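You operate a simulated robot arm through the tools that you are given. There is no shell and no other tool. Be economical: measure what you need, move in short steps, check, and stop when the job is done.

Carry out the task below with a simulated robot arm. There is one attempt and no reset: what you move stays moved.

Task
Set a 40 degree wash at 1200 rpm to start in 9 hours.
Fine: shirt and detergent are in; shut the door, set dial, spin and delay, then press start once; it locks and waits.

The check looks at the end state, three seconds after you hand in, the way a careful person would. Anything else that was tipped, shoved, dropped, spilled or broken makes it a failure. Flat cloth is picked up by pressing the open fingertips on it (5 to 10 N) and closing them slowly along it; thin cloth reads only 2 to 8 mm in the jaws.

Robot
A 7-joint arm with a two-finger parallel gripper, fixed in place. Base frame: the origin is at the foot of the arm, x ahead of it, y to its left, z up. Readings come in mm, rad, newtons and seconds.
With the tool pointing down near the work surface it reaches from about 100 to 660 mm from the base axis. Its first joint turns from -2.897 to 2.897 rad. Payload 1.57 kg.
The TCP is the grasp point between the finger pads, 30 mm short of the fingertips. In the tool frame z runs along the fingers and y along their closing line. The gripper opens to 110 mm. The fingers are 24 mm wide and 12 mm thick; the gripper's body (48 by 112 mm) begins 78 mm behind the TCP.
Orientation is that of the tool frame in the base frame, as a unit quaternion [w, x, y, z]. With the fingers straight down and closing along the base's y, the tool's x points along the base's -x, its y along +y and its z along -z.

Tools
- The arm moves only by the tool move_arm. Its argument "motion" is a list of rows, each a list of 3 entries, a list of its own where there are three numbers: the shift along the base's x, y, z in units of 20 mm (1.0 is 20 mm), then the turn, a rotation vector about the base's x, y, z in units of 5 degrees (1.0 is 5 degrees), then the closure in counts, from 0 (fully open) to 255 (shut). In form: [[[dx, dy, dz], [ax, ay, az], jaw], ...]. A call has 1 to 10 rows; each row shifts and turns the commanded pose from where the row before left it. A call with a number of a shift or a turn outside -1 to 1 is refused whole. Each row takes 0.2 s and may step no farther than 50 mm and 0.15 rad from the row before; otherwise, or with a gripper value out of range, the whole call is refused. Where a pose cannot be reached the arm comes as near as it can. A force on the tool above 40 N (or 10 N above the force at the start of the call, whichever is more), or a blocked arm, ends the call early, and 0.2 s more pass. The fingers move at their own pace (about 45 mm/s each) and stop on an object; they squeeze with about 31 N. The grip force told is the motor's: it shows also when the fingers shut on nothing. Time passes only in rows, and 0.2 s behind the last, so rows that do not move let the fingers close. The reply holds the time, the measured pose of the TCP, the force on the tool along the base axes, the opening and the grip force, in the units named above and with some noise.
- Cameras (640 x 400 px; columns grow to the right, rows downward): "scene" is fixed at [220.9, -498.8, 1504.2]; the picture's right is [0.97, -0.25, 0.00], its down [-0.13, -0.49, -0.87] and it looks along [0.22, 0.84, -0.50] (base axes); focal length 345 px, centre (320, 200). "wrist" rides on the gripper at [-36, 0, -80] in the tool frame; the picture's right is [0.00, -1.00, 0.00], its down [0.97, 0.00, -0.24] and it looks along [0.24, 0.00, 0.97] (tool axes); focal length 218 px, centre (320, 200). There is no depth. A picture from a camera that has moved, and an enlarged one, comes with that camera's place and axes in the base frame and with its lens.
- snapshot(camera): a new picture of that camera. No time passes.
- raise_lower(by): slides the trunk up (or, below 0, down) by that many mm; the arm rides with it, the base frame stays. It gives what a move gives, with no picture.
- inspect(camera, box): a new picture of the part [left, top, right, bottom] of that camera's present view, enlarged. No time passes.
- finish_job(): hands the job in; it is judged then, once.

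Go step by step. Nothing tells you positions but the pictures and the camera data: compare them with the known pose of the tool, close in by small moves and look again before you grip or let go. The budget is 120 turns and 84 pictures, counting those below and the enlarged ones. Unless the task says otherwise, let go and move clear before handing in, and close with one line.

The tools are called as name(argument=value, ...) on one line, values as JSON. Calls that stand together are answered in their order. move_arm: Moves the arm, as the interface text tells. Its arguments: {"type":"object","properties":{"motion":{"type":"array"}},"required":["motion"]} The other tools are called the same way: raise_lower (by) slides the trunk up or down; snapshot (camera) takes a picture; inspect (camera, box) takes an enlarged picture of a part of a camera's view; finish_job () hands the job in.

At the start:

```text
t: 0.0
eef_pos: [349.5, 209.4, 1282.2]
tcp_rot: [0.0, 0.0, 1.0, -0.001]
contact_force: [1.0, 0.2, 0.1]
finger_gap: 110.2
grasp_force: 0.1
trunk travel left (down, up): [-525.0, 65.0]
```

scene: 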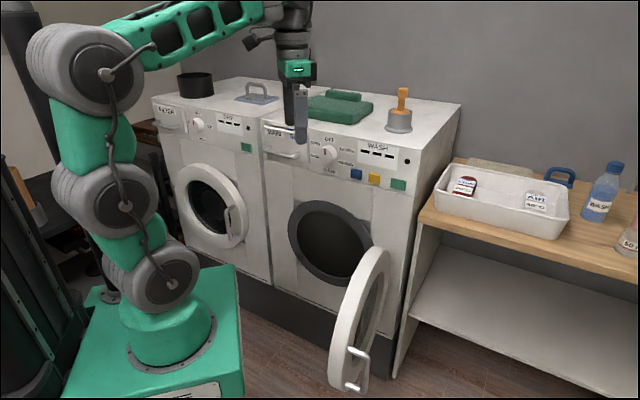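
wrist: 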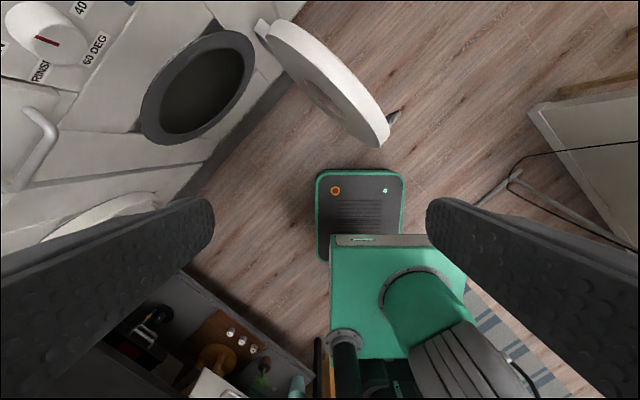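

I see two machines: a dryer on the left and a washer on the right with its door open. I'll enlarge the washer panel and the door.

inspect(camera="scene", box=[250, 110, 430, 200])

inspect(camera="scene", box=[260, 180, 420, 400])

inspect(camera="wrist", box=[0, 0, 420, 220])

```text
3.56 times, centred on (340, 155) of scene
camera zoom: at [220.9, -498.8, 1504.2], right [0.97, -0.25, 0.0], down [-0.13, -0.49, -0.87], along [0.22, 0.84, -0.5], focal length 1226 px, centre (249, 360)
```

zoom: 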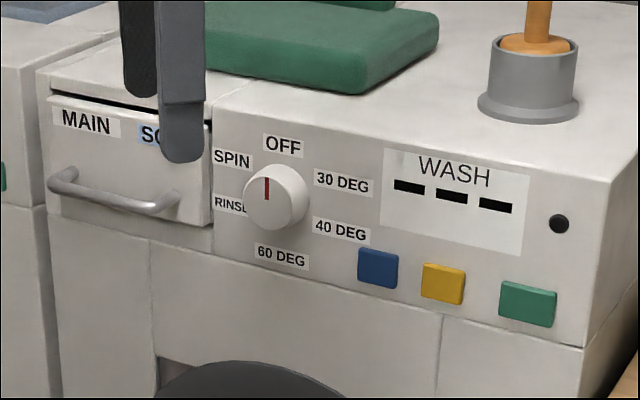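

```text
1.82 times, centred on (340, 290) of scene
camera zoom: at [220.9, -498.8, 1504.2], right [0.97, -0.25, 0.0], down [-0.13, -0.49, -0.87], along [0.22, 0.84, -0.5], focal length 627 px, centre (284, 36)
```

zoom: 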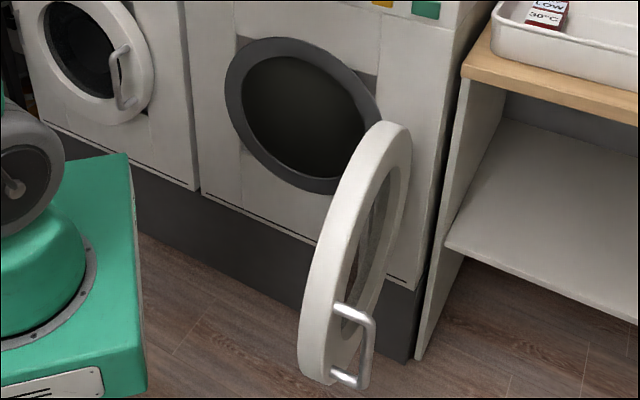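

```text
1.52 times, centred on (210, 110) of wrist
camera zoom: at [386.6, 209.3, 1362.5], right [0.0, -1.0, 0.0], down [-0.97, 0.0, 0.24], along [-0.24, 0.0, -0.97], focal length 333 px, centre (488, 337)
```

zoom: 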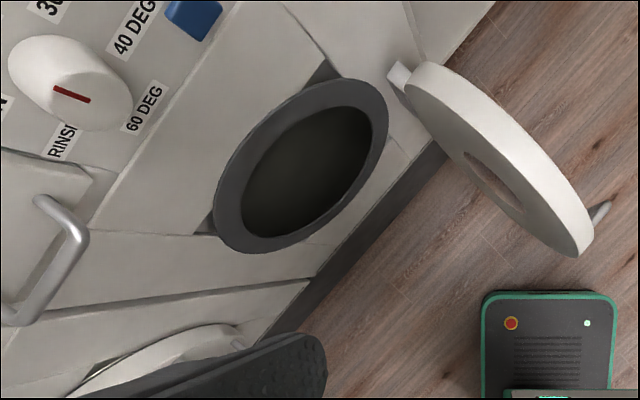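

The washer front is turned about 45° to the base, with the knob near (518,537,1062). The door is open about 100° with its free edge and handle near (468,-4,690). I'll shut the fingers and move above the outer side of the door.

move_arm(motion=[[[0.9, -1, 0], [0, 0, 0], 255], [[0.9, -1, 0], [0, 0, 0], 255], [[0.9, -1, 0], [0, 0, 0], 255], [[0.9, -1, 0], [0, 0, 0], 255], [[0.9, -1, 0], [0, 0, 0], 255], [[0.9, -1, 0], [0, 0, 0], 255], [[0.9, -1, 0], [0, 0, 0], 255], [[0.9, -1, 0], [0, 0, 0], 255], [[0.9, -1, 0], [0, 0, 0], 255], [[0.9, -1, 0], [0, 0, 0], 255]])

move_arm(motion=[[[0.4, -1, 0], [0, 0, 0], 255], [[0, -1, 0], [0, 0, 0], 255], [[0, -1, 0], [0, 0, 0], 255], [[0, -1, 0], [0, 0, 0], 255], [[0, -1, 0], [0, 0, 0], 255], [[0, -1, 0], [0, 0, 0], 255], [[0, 0, 0], [0, 0, 0], 255]])

raise_lower(by=-250)

snapshot(camera="wrist")

snapshot(camera="scene")

```text
t: 2.2
eef_pos: [530.7, 6.8, 1282.4]
tcp_rot: [0.0, 0.0, 1.0, -0.001]
contact_force: [-0.1, -0.1, 0.1]
finger_gap: 0.1
grasp_force: 21.6
trunk travel left (down, up): [-525.0, 65.0]
```

```text
t: 3.8
eef_pos: [539.3, -111.6, 1282.1]
tcp_rot: [0.0, 0.0, 1.0, 0.001]
contact_force: [0.1, -0.2, -0.1]
finger_gap: 0.0
grasp_force: 21.1
trunk travel left (down, up): [-525.0, 65.0]
```

```text
t: 6.4
eef_pos: [538.8, -110.4, 1031.8]
tcp_rot: [0.0, 0.0, 1.0, 0.0]
contact_force: [0.7, 0.0, -0.3]
finger_gap: 0.0
grasp_force: 21.2
trunk travel left (down, up): [-275.0, 315.0]
```

```text
78 pictures are left
camera wrist: at [575.0, -111.1, 1112.8], right [0.0, -1.0, 0.0], down [-0.97, 0.0, 0.24], along [-0.24, 0.0, -0.97], focal length 218 px, centre (320, 200)
```

wrist: 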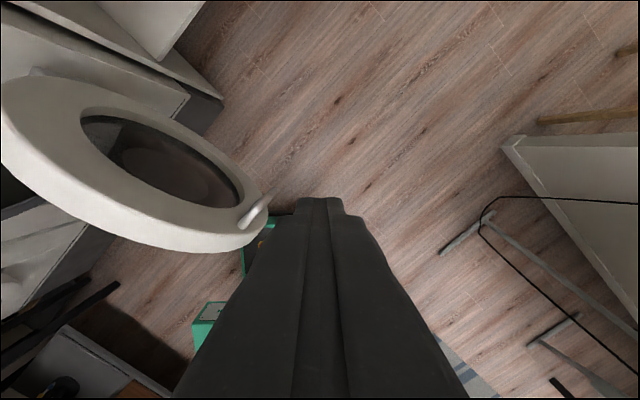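

```text
77 pictures are left
```

scene: 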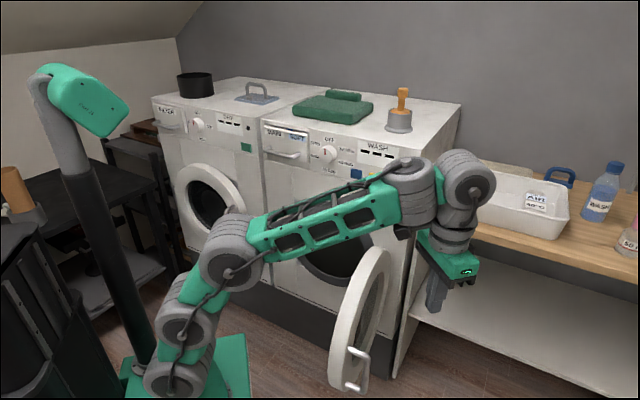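

The gripper is outside the door, clear of it. I'll lower the rest of the way and look again.

raise_lower(by=-275)

snapshot(camera="wrist")

snapshot(camera="scene")

```text
t: 9.2
eef_pos: [539.8, -112.0, 757.4]
tcp_rot: [0.0, 0.0, 1.0, -0.001]
contact_force: [0.8, -0.5, 0.4]
finger_gap: 0.1
grasp_force: 21.0
trunk travel left (down, up): [0.0, 590.0]
```

```text
76 pictures are left
camera wrist: at [575.1, -111.1, 837.8], right [0.0, -1.0, 0.0], down [-0.97, 0.0, 0.24], along [-0.24, 0.0, -0.97], focal length 218 px, centre (320, 200)
```

wrist: 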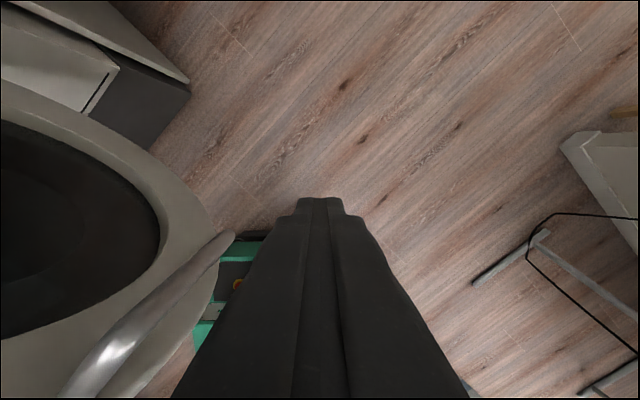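

```text
75 pictures are left
```

scene: 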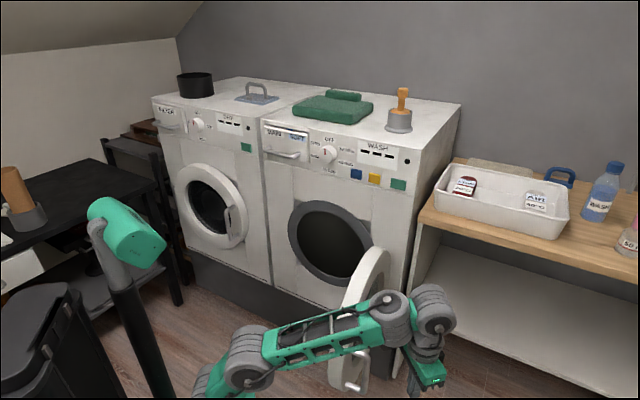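

The handle is a vertical bar near (468,-2), z about 595–757. I'll yaw and tilt the tool so it points partly towards the machine, and bring the fingertips alongside the door's outer face.

move_arm(motion=[[[0, 0, 0], [0, 0, -1], 255], [[0, 0, 0], [0, 0, -1], 255], [[0, 0, 0], [0, 0, -1], 255], [[0, 0, 0], [0, 0, -1], 255], [[0, 0, 0], [0, 0, -1], 255], [[0, 0, 0], [0, 0, -1], 255], [[0, 0, 0], [0, 0, -1], 255], [[0, 0, 0], [0, 0, -1], 255]])

move_arm(motion=[[[0.2, 0.5, 0], [0.75, -0.66, 0], 255], [[0.2, 0.5, 0], [0.75, -0.66, 0], 255], [[0.2, 0.5, 0], [0.75, -0.66, 0], 255], [[0.2, 0.5, 0], [0.75, -0.66, 0], 255], [[0.2, 0.5, 0], [0.75, -0.66, 0], 255], [[0.2, 0.5, 0], [0.75, -0.66, 0], 255], [[0.2, 0.5, 0], [0.75, -0.66, 0], 255], [[0.2, 0.5, 0], [0.75, -0.66, 0], 255], [[0.2, 0.5, 0], [0.75, -0.66, 0], 255]])

snapshot(camera="wrist")

snapshot(camera="scene")

```text
t: 11.0
eef_pos: [538.4, -112.1, 756.3]
tcp_rot: [0.0, 0.344, 0.939, -0.001]
contact_force: [0.2, 0.9, -0.5]
finger_gap: 0.0
grasp_force: 21.3
trunk travel left (down, up): [0.0, 590.0]
```

```text
t: 12.4
eef_pos: [563.0, -52.2, 756.0]
tcp_rot: [0.095, 0.332, 0.909, 0.233]
contact_force: [16.4, 1.7, -25.0]
finger_gap: 0.0
grasp_force: 21.3
out of reach, approached as far as the arm can: row 7
trunk travel left (down, up): [0.0, 590.0]
stopped in row 7: the force on the tool passed its limit (the readings are from after the stop); the commanded pose is now the measured one
```

```text
74 pictures are left
camera wrist: at [564.3, -104.8, 827.0], right [-0.56, -0.67, -0.49], down [-0.82, 0.54, 0.19], along [0.14, 0.51, -0.85], focal length 218 px, centre (320, 200)
```

wrist: 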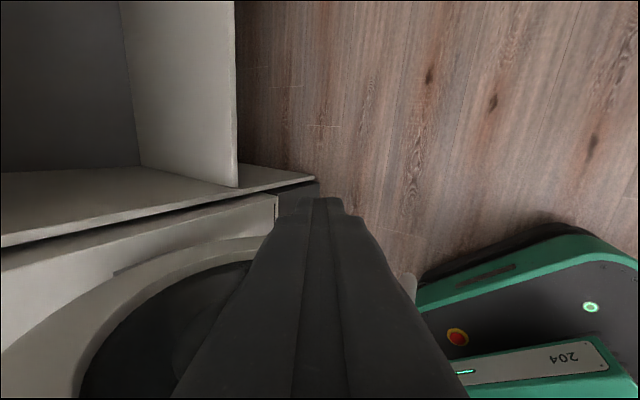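

```text
73 pictures are left
```

scene: 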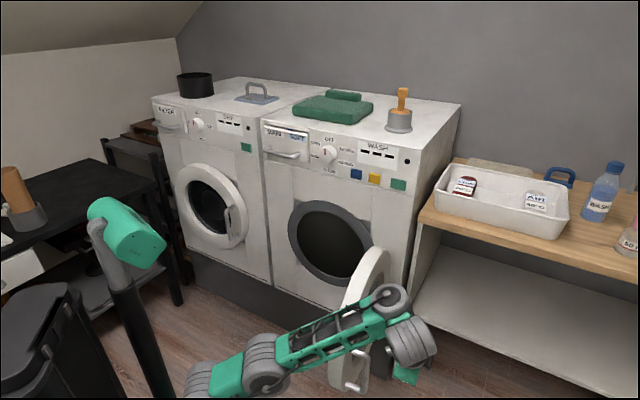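

The move stopped on a force, possibly from the wrist or forearm near the door. I'll back off outward a little and check whether the force clears.

move_arm(motion=[[[0.3, -0.5, 0.5], [0, 0, 0], 255], [[0.3, -0.5, 0.5], [0, 0, 0], 255], [[0, 0, 0], [0, 0, 0], 255]])

inspect(camera="scene", box=[220, 230, 460, 400])

```text
t: 12.7
eef_pos: [564.3, -53.6, 756.4]
tcp_rot: [0.095, 0.331, 0.909, 0.233]
contact_force: [16.7, 3.5, -18.6]
finger_gap: 0.0
grasp_force: 21.4
trunk travel left (down, up): [0.0, 590.0]
stopped in row 1: the force on the tool passed its limit (the readings are from after the stop); the commanded pose is now the measured one
```

```text
2.35 times, centred on (340, 315) of scene
camera zoom: at [220.9, -498.8, 1504.2], right [0.97, -0.25, 0.0], down [-0.13, -0.49, -0.87], along [0.22, 0.84, -0.5], focal length 812 px, centre (273, -71)
```

zoom: 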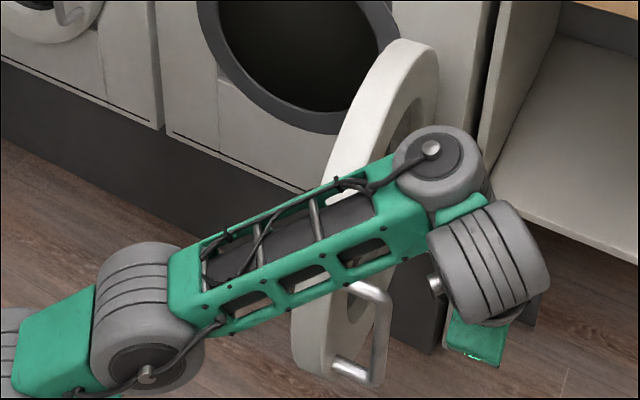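

It reads like self-contact of the wrist. I'll undo some of the tilt and see whether the force vanishes.

move_arm(motion=[[[0, 0, 0], [-0.75, 0.66, 0], 255], [[-0.1, -0.3, 0], [-0.75, 0.66, 0], 255], [[-0.1, -0.3, 0], [-0.75, 0.66, 0], 255], [[0, 0, 0], [0, 0, 0], 255]])

```text
t: 13.7
eef_pos: [559.0, -65.7, 755.8]
tcp_rot: [0.047, 0.339, 0.933, 0.114]
contact_force: [0.0, 0.2, 0.5]
finger_gap: 0.0
grasp_force: 21.5
trunk travel left (down, up): [0.0, 590.0]
```

The force is gone with the smaller tilt. I'll use this near-vertical tool to swing the door in an arc, approaching the outer face first.

move_arm(motion=[[[0.23, 0.73, 0], [0, 0, 0], 255], [[0.23, 0.73, 0], [0, 0, 0], 255], [[0.23, 0.73, 0], [0, 0, 0], 255], [[0.23, 0.73, 0], [0, 0, 0], 255], [[0.23, 0.73, 0], [0, 0, 0], 255], [[-0.81, 0.34, 0], [0, 0, 0], 255], [[-0.81, 0.34, 0], [0, 0, 0], 255], [[-0.81, 0.34, 0], [0, 0, 0], 255], [[-0.81, 0.34, 0], [0, 0, 0], 255]])

snapshot(camera="wrist")

snapshot(camera="scene")

```text
t: 15.7
eef_pos: [518.3, 36.2, 757.4]
tcp_rot: [0.048, 0.34, 0.932, 0.114]
contact_force: [0.3, 0.4, 0.2]
finger_gap: 0.0
grasp_force: 21.5
trunk travel left (down, up): [0.0, 590.0]
```

```text
71 pictures are left
camera wrist: at [532.5, -1.5, 836.0], right [-0.62, -0.74, -0.24], down [-0.78, 0.58, 0.22], along [-0.02, 0.33, -0.94], focal length 218 px, centre (320, 200)
```

wrist: 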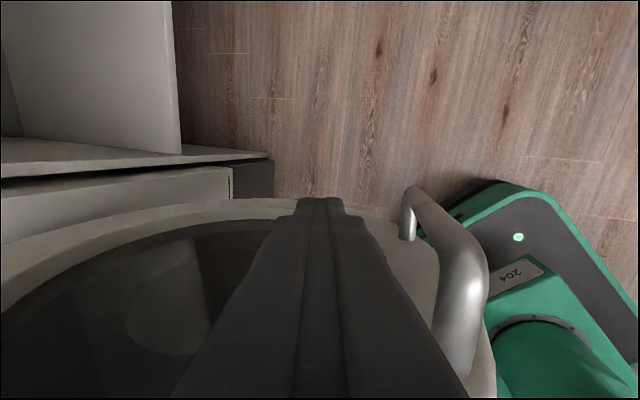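

```text
70 pictures are left
```

scene: 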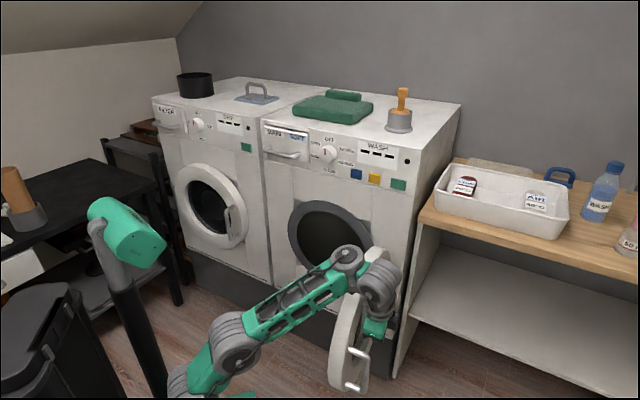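

The fingers are beside the outer face, inside the handle. I'll push along the arc.

move_arm(motion=[[[-0.74, 0.46, 0], [0, 0, 0], 255], [[-0.74, 0.46, 0], [0, 0, 0], 255], [[-0.74, 0.46, 0], [0, 0, 0], 255], [[-0.74, 0.46, 0], [0, 0, 0], 255], [[-0.64, 0.59, 0], [0, 0, 0], 255], [[-0.64, 0.59, 0], [0, 0, 0], 255], [[-0.64, 0.59, 0], [0, 0, 0], 255], [[-0.64, 0.59, 0], [0, 0, 0], 255]])

snapshot(camera="wrist")

snapshot(camera="scene")

```text
t: 17.5
eef_pos: [405.4, 119.8, 756.8]
tcp_rot: [0.048, 0.339, 0.932, 0.114]
contact_force: [-0.9, 0.3, -0.2]
finger_gap: 0.2
grasp_force: 22.0
trunk travel left (down, up): [0.0, 590.0]
```

```text
69 pictures are left
camera wrist: at [421.1, 82.4, 835.1], right [-0.62, -0.74, -0.25], down [-0.78, 0.58, 0.22], along [-0.02, 0.33, -0.94], focal length 218 px, centre (320, 200)
```

wrist: 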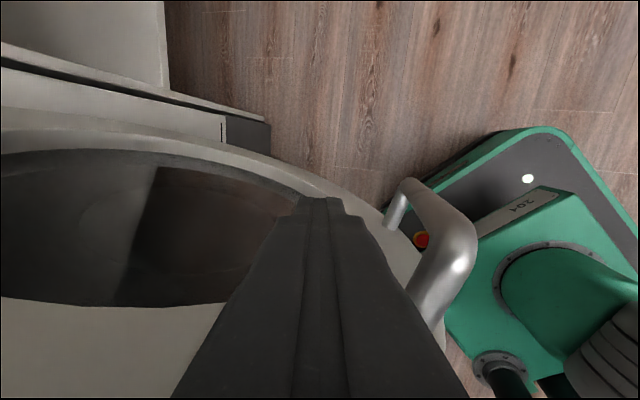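

```text
68 pictures are left
```

scene: 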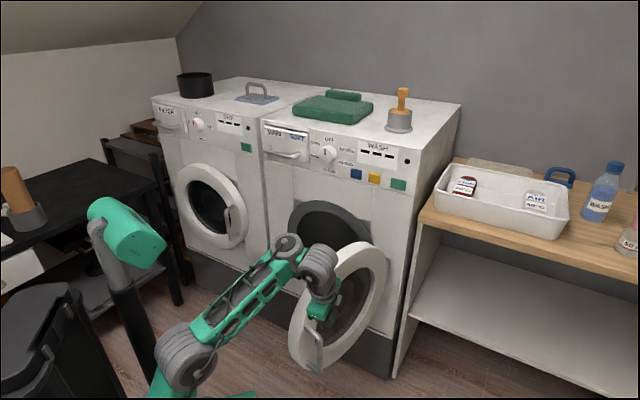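

The door swings freely. I'll continue along the arc.

move_arm(motion=[[[-0.54, 0.69, 0], [0, 0, 0], 255], [[-0.54, 0.69, 0], [0, 0, 0], 255], [[-0.54, 0.69, 0], [0, 0, 0], 255], [[-0.54, 0.69, 0], [0, 0, 0], 255], [[-0.41, 0.76, 0], [0, 0, 0], 255], [[-0.41, 0.76, 0], [0, 0, 0], 255], [[-0.41, 0.76, 0], [0, 0, 0], 255], [[-0.41, 0.76, 0], [0, 0, 0], 255]])

snapshot(camera="wrist")

snapshot(camera="scene")

```text
t: 19.3
eef_pos: [329.8, 233.1, 757.2]
tcp_rot: [0.048, 0.339, 0.933, 0.115]
contact_force: [-1.1, 1.0, -0.3]
finger_gap: 0.1
grasp_force: 21.4
trunk travel left (down, up): [0.0, 590.0]
```

```text
67 pictures are left
camera wrist: at [343.9, 195.8, 835.1], right [-0.62, -0.74, -0.25], down [-0.78, 0.58, 0.22], along [-0.02, 0.33, -0.94], focal length 218 px, centre (320, 200)
```

wrist: 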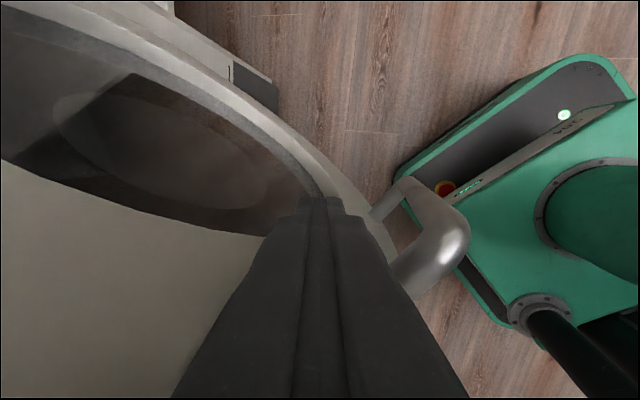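

```text
66 pictures are left
```

scene: 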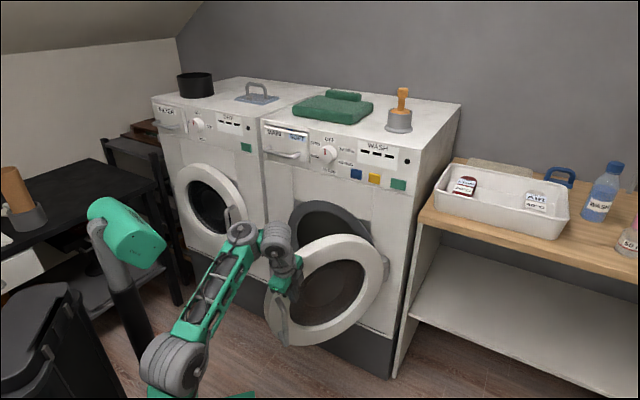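

Still going well. Continuing the arc.

move_arm(motion=[[[-0.26, 0.84, 0], [0, 0, 0], 255], [[-0.26, 0.84, 0], [0, 0, 0], 255], [[-0.26, 0.84, 0], [0, 0, 0], 255], [[-0.26, 0.84, 0], [0, 0, 0], 255], [[-0.13, 0.86, 0], [0, 0, 0], 255], [[-0.13, 0.86, 0], [0, 0, 0], 255], [[-0.13, 0.86, 0], [0, 0, 0], 255], [[-0.13, 0.86, 0], [0, 0, 0], 255], [[0.03, 0.86, 0], [0, 0, 0], 255], [[0.03, 0.86, 0], [0, 0, 0], 255]])

snapshot(camera="wrist")

snapshot(camera="scene")

```text
t: 21.5
eef_pos: [300.3, 406.9, 756.1]
tcp_rot: [0.047, 0.337, 0.933, 0.115]
contact_force: [0.3, -0.3, 0.2]
finger_gap: 0.0
grasp_force: 21.3
trunk travel left (down, up): [0.0, 590.0]
```

```text
65 pictures are left
camera wrist: at [314.3, 368.6, 834.4], right [-0.62, -0.74, -0.25], down [-0.78, 0.58, 0.22], along [-0.02, 0.33, -0.94], focal length 218 px, centre (320, 200)
```

wrist: 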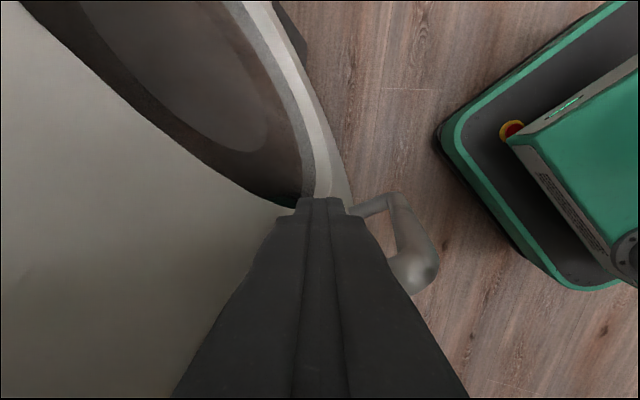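

```text
64 pictures are left
```

scene: 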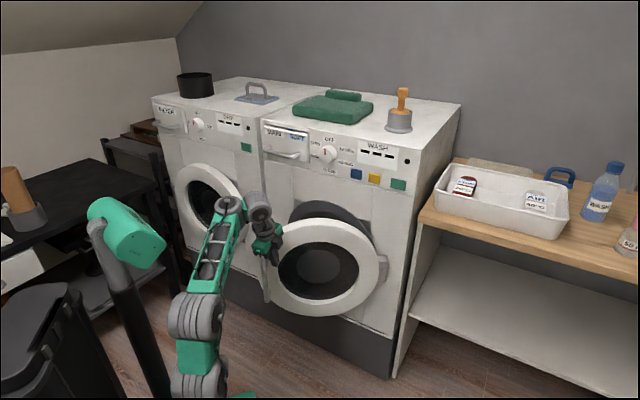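

About 35° remain. I'll continue pushing while tilting the tool more toward the machine to gain reach.

move_arm(motion=[[[0.0, 0.4, 0], [0.75, -0.66, 0], 255], [[0.0, 0.4, 0], [0.75, -0.66, 0], 255], [[0.0, 0.5, 0], [0.75, -0.66, 0], 255], [[0.1, 0.6, 0], [0.75, -0.66, 0], 255], [[0.15, 0.7, 0], [0.75, -0.66, 0], 255], [[0.2, 0.7, 0], [0.75, -0.66, 0], 255]])

snapshot(camera="scene")

```text
t: 22.9
eef_pos: [309.9, 471.4, 757.0]
tcp_rot: [0.14, 0.317, 0.87, 0.35]
contact_force: [-0.1, 0.0, 0.5]
finger_gap: 0.3
grasp_force: 20.6
trunk travel left (down, up): [0.0, 590.0]
```

```text
63 pictures are left
```

scene: 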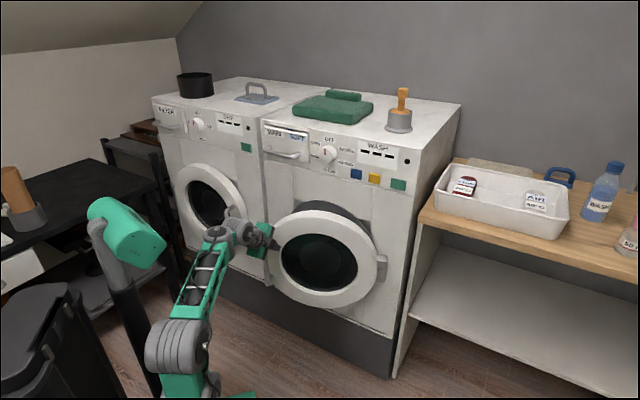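

The tilt works here. I'll keep pushing toward closed.

move_arm(motion=[[[0.2, 0.8, 0], [0.75, -0.66, 0], 255], [[0.25, 0.8, 0], [0.75, -0.66, 0], 255], [[0.3, 0.75, 0], [0.75, -0.66, 0], 255], [[0.3, 0.75, 0], [0, 0, 0], 255], [[0.35, 0.75, 0], [0, 0, 0], 255], [[0.4, 0.75, 0], [0, 0, 0], 255], [[0.4, 0.7, 0], [0, 0, 0], 255]])

snapshot(camera="scene")

snapshot(camera="wrist")

```text
t: 24.5
eef_pos: [354.6, 577.4, 757.4]
tcp_rot: [0.184, 0.298, 0.816, 0.459]
contact_force: [-0.2, -1.3, 1.7]
finger_gap: 0.0
grasp_force: 21.4
trunk travel left (down, up): [0.0, 590.0]
```

```text
62 pictures are left
```

scene: 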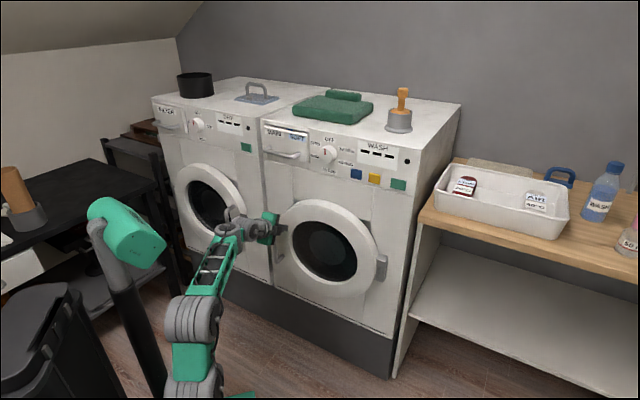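

```text
61 pictures are left
camera wrist: at [336.5, 503.3, 799.6], right [-0.32, -0.4, -0.86], down [-0.87, 0.48, 0.1], along [0.37, 0.78, -0.5], focal length 218 px, centre (320, 200)
```

wrist: 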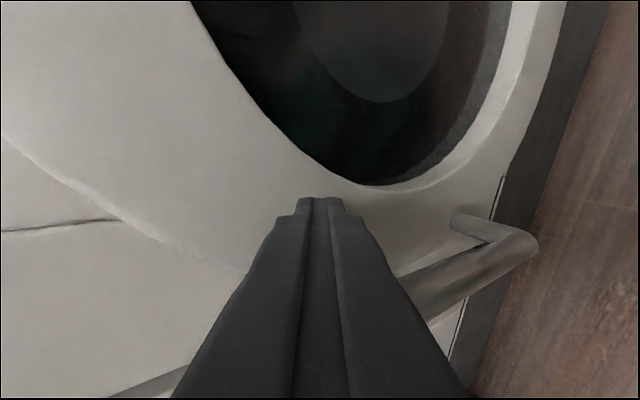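

The door is almost shut. I'll press it home along the machine's inward direction.

move_arm(motion=[[[0.33, 0.38, 0], [0, 0, 0], 255], [[0.33, 0.38, 0], [0, 0, 0], 255], [[0.33, 0.38, 0], [0, 0, 0], 255], [[0.33, 0.38, 0], [0, 0, 0], 255], [[0.33, 0.38, 0], [0, 0, 0], 255]])

snapshot(camera="scene")

```text
t: 25.2
eef_pos: [367.6, 592.5, 756.9]
tcp_rot: [0.182, 0.299, 0.819, 0.455]
contact_force: [-18.6, -25.6, 3.6]
finger_gap: 0.0
grasp_force: 21.2
trunk travel left (down, up): [0.0, 590.0]
stopped in row 3: the force on the tool passed its limit (the readings are from after the stop); the commanded pose is now the measured one
```

```text
60 pictures are left
```

scene: 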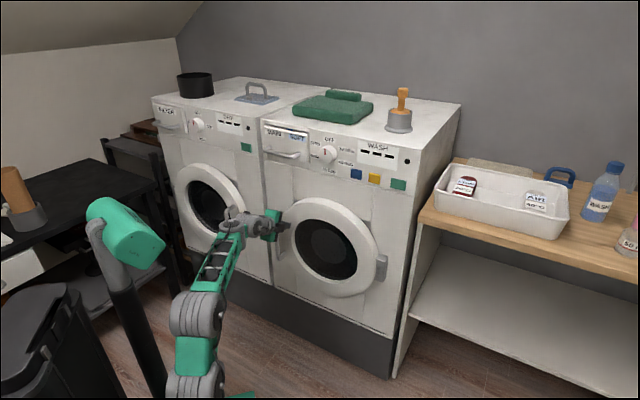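

It stopped with about 32 N against the face, so the door is probably seated. I'll press once more, then back off and inspect.

move_arm(motion=[[[0.3, 0.4, 0], [0, 0, 0], 255], [[0.1, 0.15, 0], [0, 0, 0], 255]])

move_arm(motion=[[[-0.6, -0.8, 0], [0, 0, 0], 255], [[-0.6, -0.8, 0], [0, 0, 0], 255], [[-0.6, -0.8, 0], [0, 0, 0], 255], [[-0.6, -0.8, 0], [0, 0, 0], 255], [[-0.6, -0.8, 0], [0, 0, 0], 255], [[-0.6, -0.8, 0], [0, 0, 0], 255], [[-0.6, -0.8, 0], [0, 0, 0], 255]])

snapshot(camera="wrist")

inspect(camera="scene", box=[250, 170, 420, 330])

```text
t: 25.5
eef_pos: [367.7, 593.3, 757.4]
tcp_rot: [0.181, 0.301, 0.819, 0.453]
contact_force: [-20.7, -27.9, 4.2]
finger_gap: 0.0
grasp_force: 21.3
trunk travel left (down, up): [0.0, 590.0]
stopped in row 1: the force on the tool passed its limit (the readings are from after the stop); the commanded pose is now the measured one
```

```text
t: 27.1
eef_pos: [284.2, 483.2, 754.5]
tcp_rot: [0.182, 0.3, 0.82, 0.452]
contact_force: [-0.2, 1.2, 0.4]
finger_gap: 0.0
grasp_force: 21.4
trunk travel left (down, up): [0.0, 590.0]
```

```text
59 pictures are left
camera wrist: at [266.2, 409.3, 797.3], right [-0.33, -0.41, -0.85], down [-0.87, 0.48, 0.1], along [0.37, 0.77, -0.52], focal length 218 px, centre (320, 200)
```

wrist: 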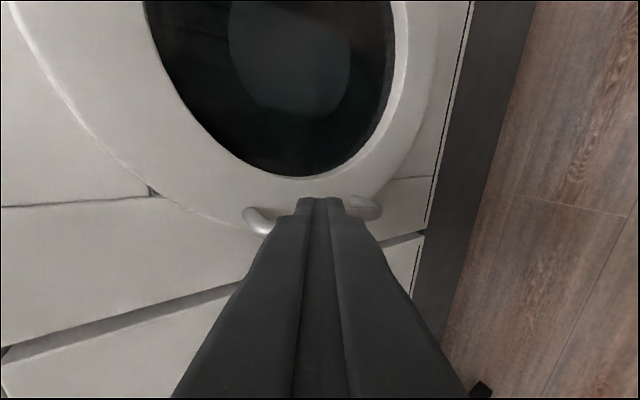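

```text
2.50 times, centred on (335, 250) of scene
camera zoom: at [220.9, -498.8, 1504.2], right [0.97, -0.25, 0.0], down [-0.13, -0.49, -0.87], along [0.22, 0.84, -0.5], focal length 862 px, centre (282, 75)
```

zoom: 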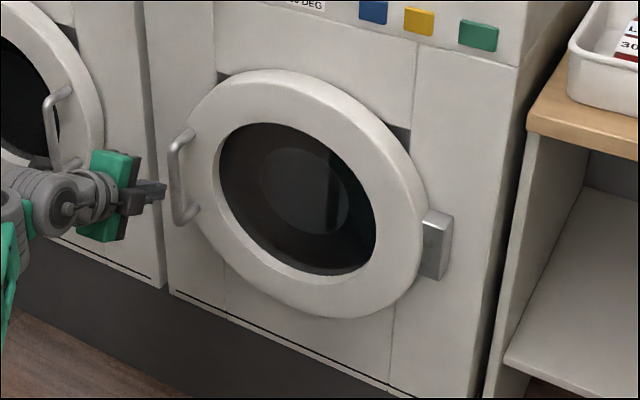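

The door is shut flush. Now I'll raise the trunk to panel height and level the tool.

move_arm(motion=[[[-0.3, -0.5, 0], [0.75, -0.66, 0], 255], [[-0.3, -0.5, 0], [0.75, -0.66, 0], 255], [[0, -0.5, 0], [0.75, -0.66, 0], 200], [[0, -0.5, 0], [0.75, -0.66, 0], 100], [[0, -0.5, 0], [0.75, -0.66, 0], 100], [[0, -0.5, 0], [0.75, -0.66, 0], 100]])

raise_lower(by=300)

snapshot(camera="wrist")

snapshot(camera="scene")

```text
t: 28.5
eef_pos: [273.0, 422.4, 752.8]
tcp_rot: [0.256, 0.247, 0.673, 0.649]
contact_force: [0.4, -0.3, 0.7]
finger_gap: 66.8
grasp_force: 0.1
trunk travel left (down, up): [0.0, 590.0]
```

```text
t: 31.5
eef_pos: [273.1, 422.0, 1053.3]
tcp_rot: [0.256, 0.249, 0.674, 0.647]
contact_force: [0.1, -0.1, -0.5]
finger_gap: 66.9
grasp_force: 0.0
trunk travel left (down, up): [-300.0, 290.0]
```

```text
57 pictures are left
camera wrist: at [246.7, 339.5, 1056.6], right [0.0, -0.04, -1.0], down [-0.88, 0.47, -0.02], along [0.47, 0.88, -0.03], focal length 218 px, centre (320, 200)
```

wrist: 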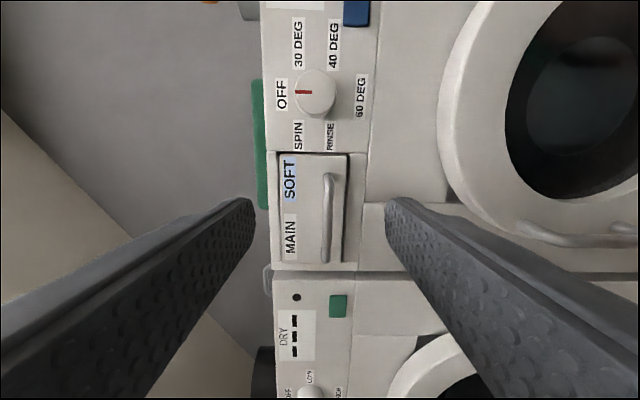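

```text
56 pictures are left
```

scene: 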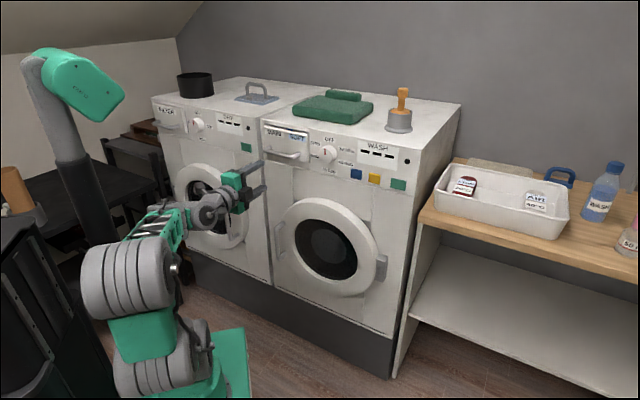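

The face normal points inward at about 43.5° yaw and the knob front is near (523,541,1058). The fingers already close vertically. I'll open them, align, and move to a standoff in front of the knob.

move_arm(motion=[[[0.93, 0.28, 0.02], [0.28, -0.28, -0.9], 0], [[0.93, 0.28, 0.02], [0, 0, 0], 0], [[0.93, 0.28, 0.02], [0, 0, 0], 0], [[0.93, 0.28, 0.02], [0, 0, 0], 0], [[0.93, 0.28, 0.02], [0, 0, 0], 0], [[0.93, 0.28, 0.02], [0, 0, 0], 0], [[0.93, 0.28, 0.02], [0, 0, 0], 0], [[0.93, 0.28, 0.02], [0, 0, 0], 0], [[0.93, 0.28, 0.02], [0, 0, 0], 0], [[0, 0, 0], [0, 0, 0], 0]])

snapshot(camera="wrist")

snapshot(camera="scene")

```text
t: 33.7
eef_pos: [440.7, 472.6, 1055.4]
tcp_rot: [0.288, 0.269, 0.652, 0.648]
contact_force: [-0.3, -0.5, 0.5]
finger_gap: 110.1
grasp_force: 0.2
trunk travel left (down, up): [-300.0, 290.0]
```

```text
55 pictures are left
camera wrist: at [408.6, 391.4, 1056.7], right [0.02, -0.02, -1.0], down [-0.84, 0.54, -0.03], along [0.54, 0.84, 0.0], focal length 218 px, centre (320, 200)
```

wrist: 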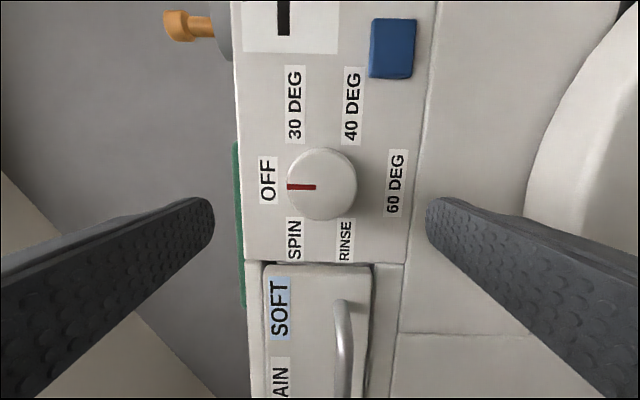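

```text
54 pictures are left
```

scene: 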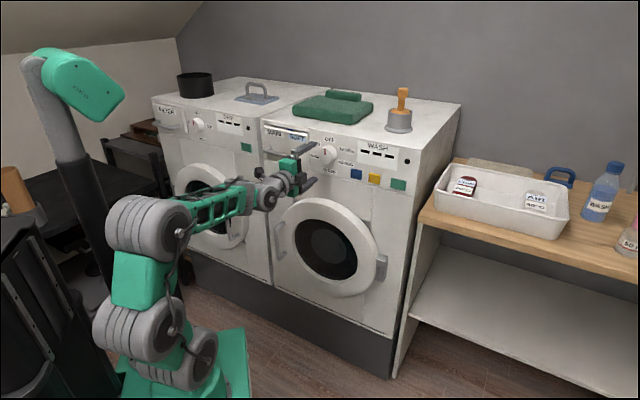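

I'll check the knob's tilt in an enlarged view.

inspect(camera="wrist", box=[220, 110, 420, 235])

inspect(camera="scene", box=[290, 110, 440, 204])

```text
3.20 times, centred on (320, 172) of wrist
camera zoom: at [408.6, 391.4, 1056.7], right [0.02, -0.02, -1.0], down [-0.84, 0.54, -0.03], along [0.54, 0.84, 0.0], focal length 698 px, centre (320, 288)
```

zoom: 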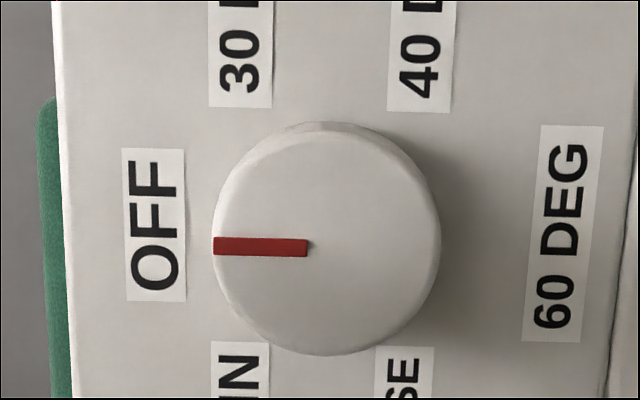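

```text
4.26 times, centred on (365, 157) of scene
camera zoom: at [220.9, -498.8, 1504.2], right [0.97, -0.25, 0.0], down [-0.13, -0.49, -0.87], along [0.22, 0.84, -0.5], focal length 1468 px, centre (128, 383)
```

zoom: 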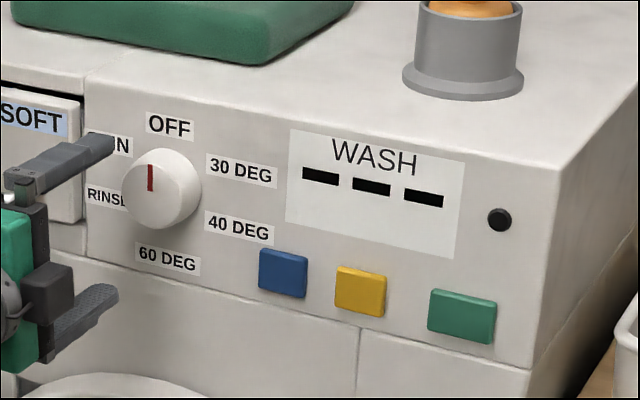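

The panel is vertical, with the knob face about 105 mm ahead. I'll advance 80 mm with a small lateral correction and look.

move_arm(motion=[[[0.75, 0.45, 0.03], [0, 0, 0], 0], [[0.75, 0.45, 0.03], [0, 0, 0], 0], [[0.75, 0.65, 0.03], [0, 0, 0], 0], [[0.75, 0.65, 0.03], [0, 0, 0], 0], [[0.07, 0.37, 0], [0, 0, 0], 0]])

snapshot(camera="wrist")

inspect(camera="scene", box=[260, 110, 410, 204])

```text
t: 34.9
eef_pos: [501.8, 524.1, 1060.9]
tcp_rot: [0.287, 0.269, 0.652, 0.649]
contact_force: [0.5, -0.4, -0.9]
finger_gap: 110.1
grasp_force: 0.1
trunk travel left (down, up): [-300.0, 290.0]
```

```text
51 pictures are left
camera wrist: at [469.5, 443.4, 1061.1], right [0.02, -0.02, -1.0], down [-0.84, 0.54, -0.03], along [0.54, 0.84, 0.0], focal length 218 px, centre (320, 200)
```

wrist: 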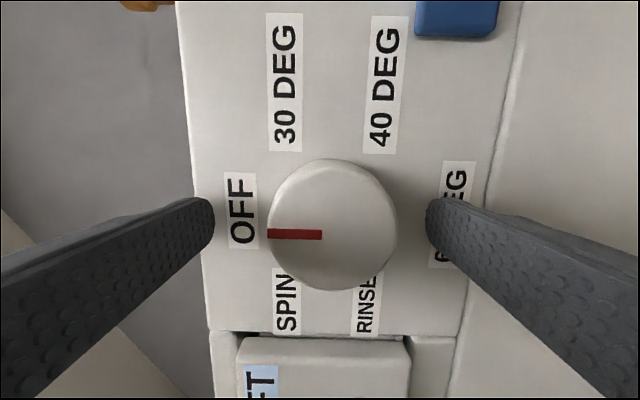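

```text
4.26 times, centred on (335, 157) of scene
camera zoom: at [220.9, -498.8, 1504.2], right [0.97, -0.25, 0.0], down [-0.13, -0.49, -0.87], along [0.22, 0.84, -0.5], focal length 1468 px, centre (256, 383)
```

zoom: 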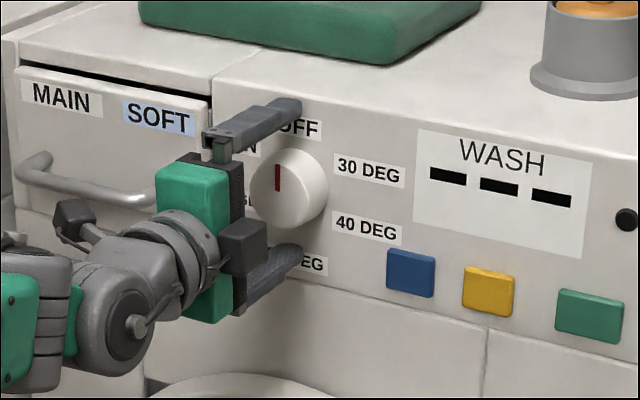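

The tips are about at knob face level. I'll shift left ~6 mm, advance 15 mm, and close gently.

move_arm(motion=[[[-0.2, 0.21, 0], [0, 0, 0], 0], [[0.27, 0.26, 0], [0, 0, 0], 0], [[0.27, 0.26, 0], [0, 0, 0], 0], [[0, 0, 0], [0, 0, 0], 0]])

move_arm(motion=[[[0, 0, 0], [0, 0, 0], 100], [[0, 0, 0], [0, 0, 0], 130], [[0, 0, 0], [0, 0, 0], 160], [[0, 0, 0], [0, 0, 0], 190], [[0, 0, 0], [0, 0, 0], 255], [[0, 0, 0], [0, 0, 0], 255], [[0, 0, 0], [0, 0, 0], 255]])

snapshot(camera="wrist")

```text
t: 35.6
eef_pos: [501.2, 532.1, 1060.2]
tcp_rot: [0.287, 0.27, 0.653, 0.647]
contact_force: [-29.1, -30.4, 4.1]
finger_gap: 108.7
grasp_force: 0.1
trunk travel left (down, up): [-300.0, 290.0]
stopped in row 3: the force on the tool passed its limit (the readings are from after the stop); the commanded pose is now the measured one
```

```text
t: 36.9
eef_pos: [500.5, 531.5, 1059.2]
tcp_rot: [0.285, 0.269, 0.654, 0.647]
contact_force: [-4.1, -2.8, -4.1]
finger_gap: 87.6
grasp_force: 4.2
trunk travel left (down, up): [-300.0, 290.0]
stopped in row 6: the force on the tool passed its limit (the readings are from after the stop); the commanded pose is now the measured one
```

```text
49 pictures are left
camera wrist: at [467.7, 450.6, 1060.9], right [0.02, -0.02, -1.0], down [-0.84, 0.53, -0.03], along [0.54, 0.84, -0.01], focal length 218 px, centre (320, 200)
```

wrist: 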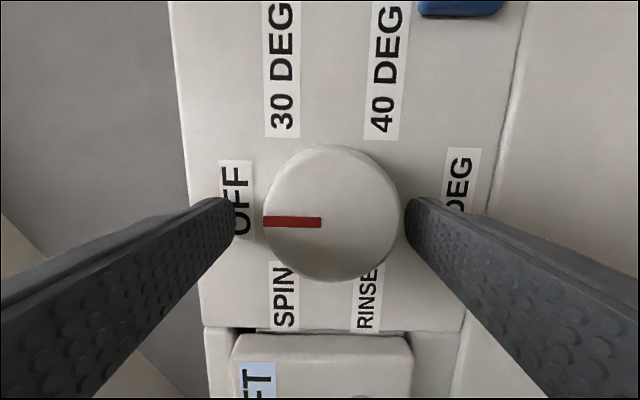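

The fingertips touched the panel (plane about 30 mm past the TCP). I'll back off 5 mm and close on the knob.

move_arm(motion=[[[-0.19, -0.17, 0], [0, 0, 0], 60], [[0, 0, 0], [0, 0, 0], 60]])

move_arm(motion=[[[0, 0, 0], [0, 0, 0], 100], [[0, 0, 0], [0, 0, 0], 115], [[0, 0, 0], [0, 0, 0], 130], [[0, 0, 0], [0, 0, 0], 150], [[0, 0, 0], [0, 0, 0], 180], [[0, 0, 0], [0, 0, 0], 255], [[0, 0, 0], [0, 0, 0], 255]])

snapshot(camera="wrist")

```text
t: 37.1
eef_pos: [500.0, 531.0, 1060.4]
tcp_rot: [0.286, 0.27, 0.654, 0.646]
contact_force: [-25.5, -26.6, 1.2]
finger_gap: 82.4
grasp_force: 0.0
trunk travel left (down, up): [-300.0, 290.0]
stopped in row 1: the force on the tool passed its limit (the readings are from after the stop); the commanded pose is now the measured one
```

```text
t: 38.8
eef_pos: [499.4, 532.2, 1054.7]
tcp_rot: [0.285, 0.27, 0.656, 0.644]
contact_force: [-31.3, -37.4, -3.0]
finger_gap: 58.1
grasp_force: 23.5
trunk travel left (down, up): [-300.0, 290.0]
stopped in row 7: the force on the tool passed its limit (the readings are from after the stop); the commanded pose is now the measured one
```

```text
48 pictures are left
camera wrist: at [467.4, 451.0, 1056.7], right [0.01, -0.02, -1.0], down [-0.84, 0.54, -0.02], along [0.54, 0.84, -0.01], focal length 218 px, centre (320, 200)
```

wrist: 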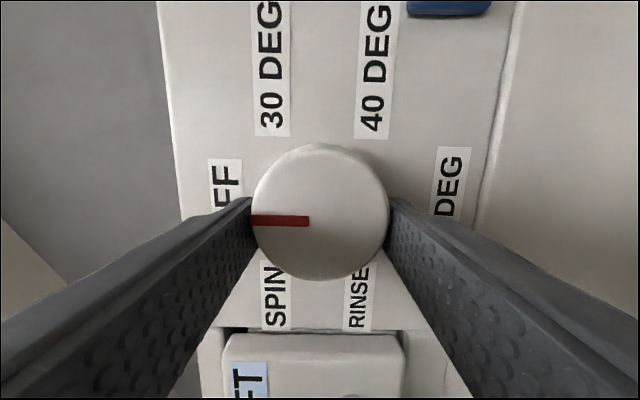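

The knob is gripped (58 mm), but the tips still press the panel. I'll ease back a few mm while holding.

move_arm(motion=[[[-0.1, -0.1, 0], [0, 0, 0], 255], [[-0.1, -0.1, 0], [0, 0, 0], 255], [[-0.05, -0.05, 0], [0, 0, 0], 255]])

```text
t: 39.6
eef_pos: [498.9, 532.4, 1054.4]
tcp_rot: [0.285, 0.271, 0.655, 0.645]
contact_force: [27.0, 18.8, 11.9]
finger_gap: 58.3
grasp_force: 44.9
trunk travel left (down, up): [-300.0, 290.0]
```

I'll move forward 2 mm to neutral and then try turning clockwise (seen from the front) by ~25°.

move_arm(motion=[[[0.08, 0.06, 0], [0, 0, 0], 255], [[0, 0, 0], [0.72, 0.69, 0], 255], [[0, 0, 0], [0.72, 0.69, 0], 255], [[0, 0, 0], [0.72, 0.69, 0], 255], [[0, 0, 0], [0.72, 0.69, 0], 255], [[0, 0, 0], [0.72, 0.69, 0], 255]])

snapshot(camera="wrist")

```text
t: 41.0
eef_pos: [499.3, 530.7, 1057.4]
tcp_rot: [0.137, 0.403, 0.58, 0.694]
contact_force: [13.5, 2.0, 28.1]
finger_gap: 58.3
grasp_force: 44.7
trunk travel left (down, up): [-300.0, 290.0]
```

```text
47 pictures are left
camera wrist: at [465.5, 451.9, 1043.5], right [-0.28, 0.29, -0.92], down [-0.79, 0.47, 0.39], along [0.55, 0.83, 0.1], focal length 218 px, centre (320, 200)
```

wrist: 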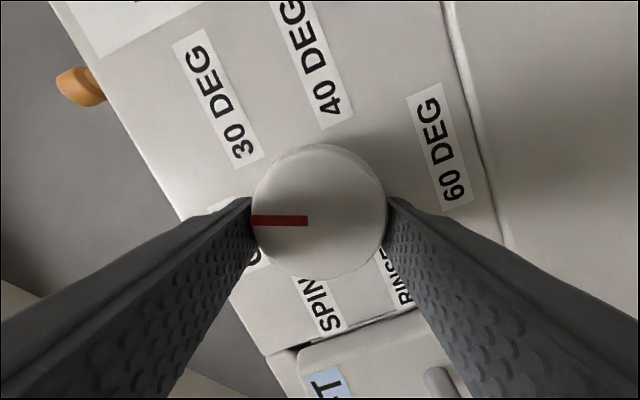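

The knob turns with the gripper. I'll continue, relieving the side force slightly.

move_arm(motion=[[[0.02, 0, 0.08], [0, 0, 0], 255], [[0, 0, 0.02], [0.72, 0.69, 0], 255], [[0, 0, 0.02], [0.72, 0.69, 0], 255], [[0, 0, 0.02], [0.72, 0.69, 0], 255], [[0, 0, 0.02], [0.72, 0.69, 0], 255], [[0, 0, 0.02], [0.72, 0.69, 0], 255]])

```text
t: 42.4
eef_pos: [501.9, 529.5, 1061.1]
tcp_rot: [-0.015, 0.519, 0.48, 0.707]
contact_force: [18.5, -5.1, 25.7]
finger_gap: 58.0
grasp_force: 44.9
trunk travel left (down, up): [-300.0, 290.0]
```

About 50° done. Continuing with relief.

move_arm(motion=[[[0.05, -0.02, 0.08], [0, 0, 0], 255], [[0.02, -0.01, 0.02], [0.72, 0.69, 0], 255], [[0.02, -0.01, 0.02], [0.72, 0.69, 0], 255], [[0.02, -0.01, 0.02], [0.72, 0.69, 0], 255], [[0.02, -0.01, 0.02], [0.72, 0.69, 0], 255], [[0.02, -0.01, 0], [0.72, 0.69, 0], 255]])

snapshot(camera="wrist")

```text
t: 43.8
eef_pos: [502.6, 527.5, 1061.9]
tcp_rot: [-0.169, 0.61, 0.358, 0.687]
contact_force: [2.8, -18.3, 21.4]
finger_gap: 58.1
grasp_force: 44.9
trunk travel left (down, up): [-300.0, 290.0]
```

```text
46 pictures are left
camera wrist: at [453.0, 464.5, 1027.2], right [-0.67, 0.69, -0.29], down [-0.37, 0.03, 0.93], along [0.65, 0.73, 0.23], focal length 218 px, centre (320, 200)
```

wrist: 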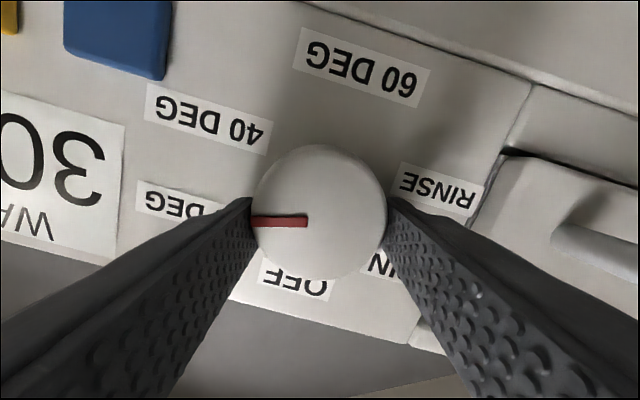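

The pointer is just past 30 DEG and the display shows "30". About 45° more.

move_arm(motion=[[[0.02, -0.05, 0.05], [0.72, 0.69, 0], 255], [[0.01, -0.02, 0], [0.72, 0.69, 0], 255], [[0.01, -0.02, 0], [0.72, 0.69, 0], 255], [[0.01, -0.02, 0], [0.72, 0.69, 0], 255], [[0.01, -0.02, 0], [0.72, 0.69, 0], 255]])

snapshot(camera="wrist")

```text
t: 44.4
eef_pos: [504.5, 528.3, 1060.7]
tcp_rot: [-0.2, 0.629, 0.328, 0.676]
contact_force: [-26.9, -42.8, -1.6]
finger_gap: 58.1
grasp_force: 45.2
out of reach, approached as far as the arm can: row 2
trunk travel left (down, up): [-300.0, 290.0]
stopped in row 2: the force on the tool passed its limit (the readings are from after the stop); the commanded pose is now the measured one
```

```text
45 pictures are left
camera wrist: at [451.4, 467.3, 1027.3], right [-0.68, 0.71, -0.19], down [-0.3, -0.03, 0.95], along [0.67, 0.71, 0.23], focal length 218 px, centre (320, 200)
```

wrist: 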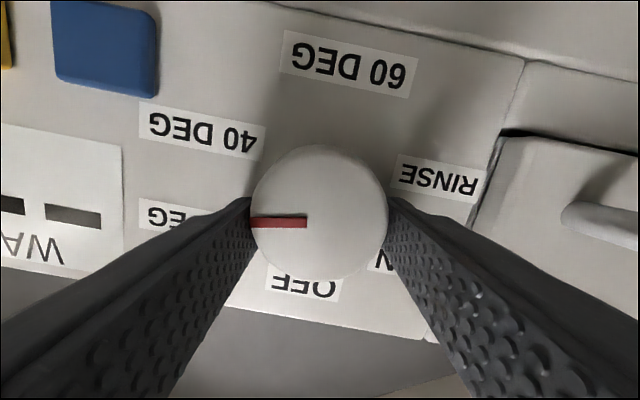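

The arm hit its turn limit at about 80°. I'll release, back off, turn the gripper back, and regrip.

move_arm(motion=[[[0, 0, 0], [0, 0, 0], 75], [[0, 0, 0], [0, 0, 0], 75], [[-0.4, -0.4, 0], [0, 0, 0], 75], [[-0.7, -0.7, 0], [0, 0, 0], 75], [[-0.7, -0.7, 0], [0, 0, 0], 75], [[-0.4, -0.4, 0], [-0.72, -0.69, 0], 75], [[0, 0, 0], [-0.72, -0.69, 0], 75], [[0, 0, 0], [-0.72, -0.69, 0], 75]])

snapshot(camera="wrist")

```text
t: 46.2
eef_pos: [463.0, 488.6, 1059.6]
tcp_rot: [-0.11, 0.582, 0.409, 0.694]
contact_force: [-0.6, -0.4, -0.5]
finger_gap: 77.7
grasp_force: 0.0
trunk travel left (down, up): [-300.0, 290.0]
```

```text
44 pictures are left
camera wrist: at [415.5, 421.8, 1028.0], right [-0.63, 0.64, -0.44], down [-0.46, 0.15, 0.87], along [0.63, 0.75, 0.2], focal length 218 px, centre (320, 200)
```

wrist: 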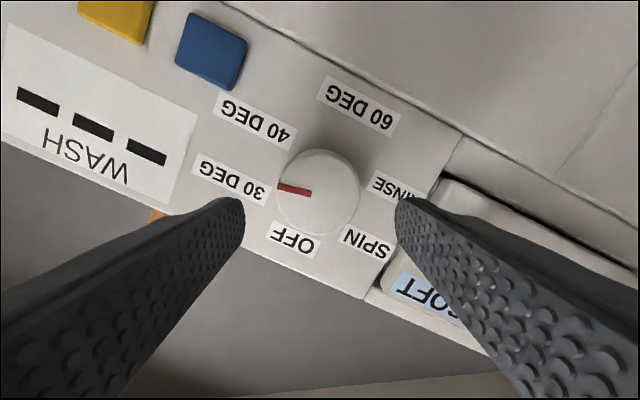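

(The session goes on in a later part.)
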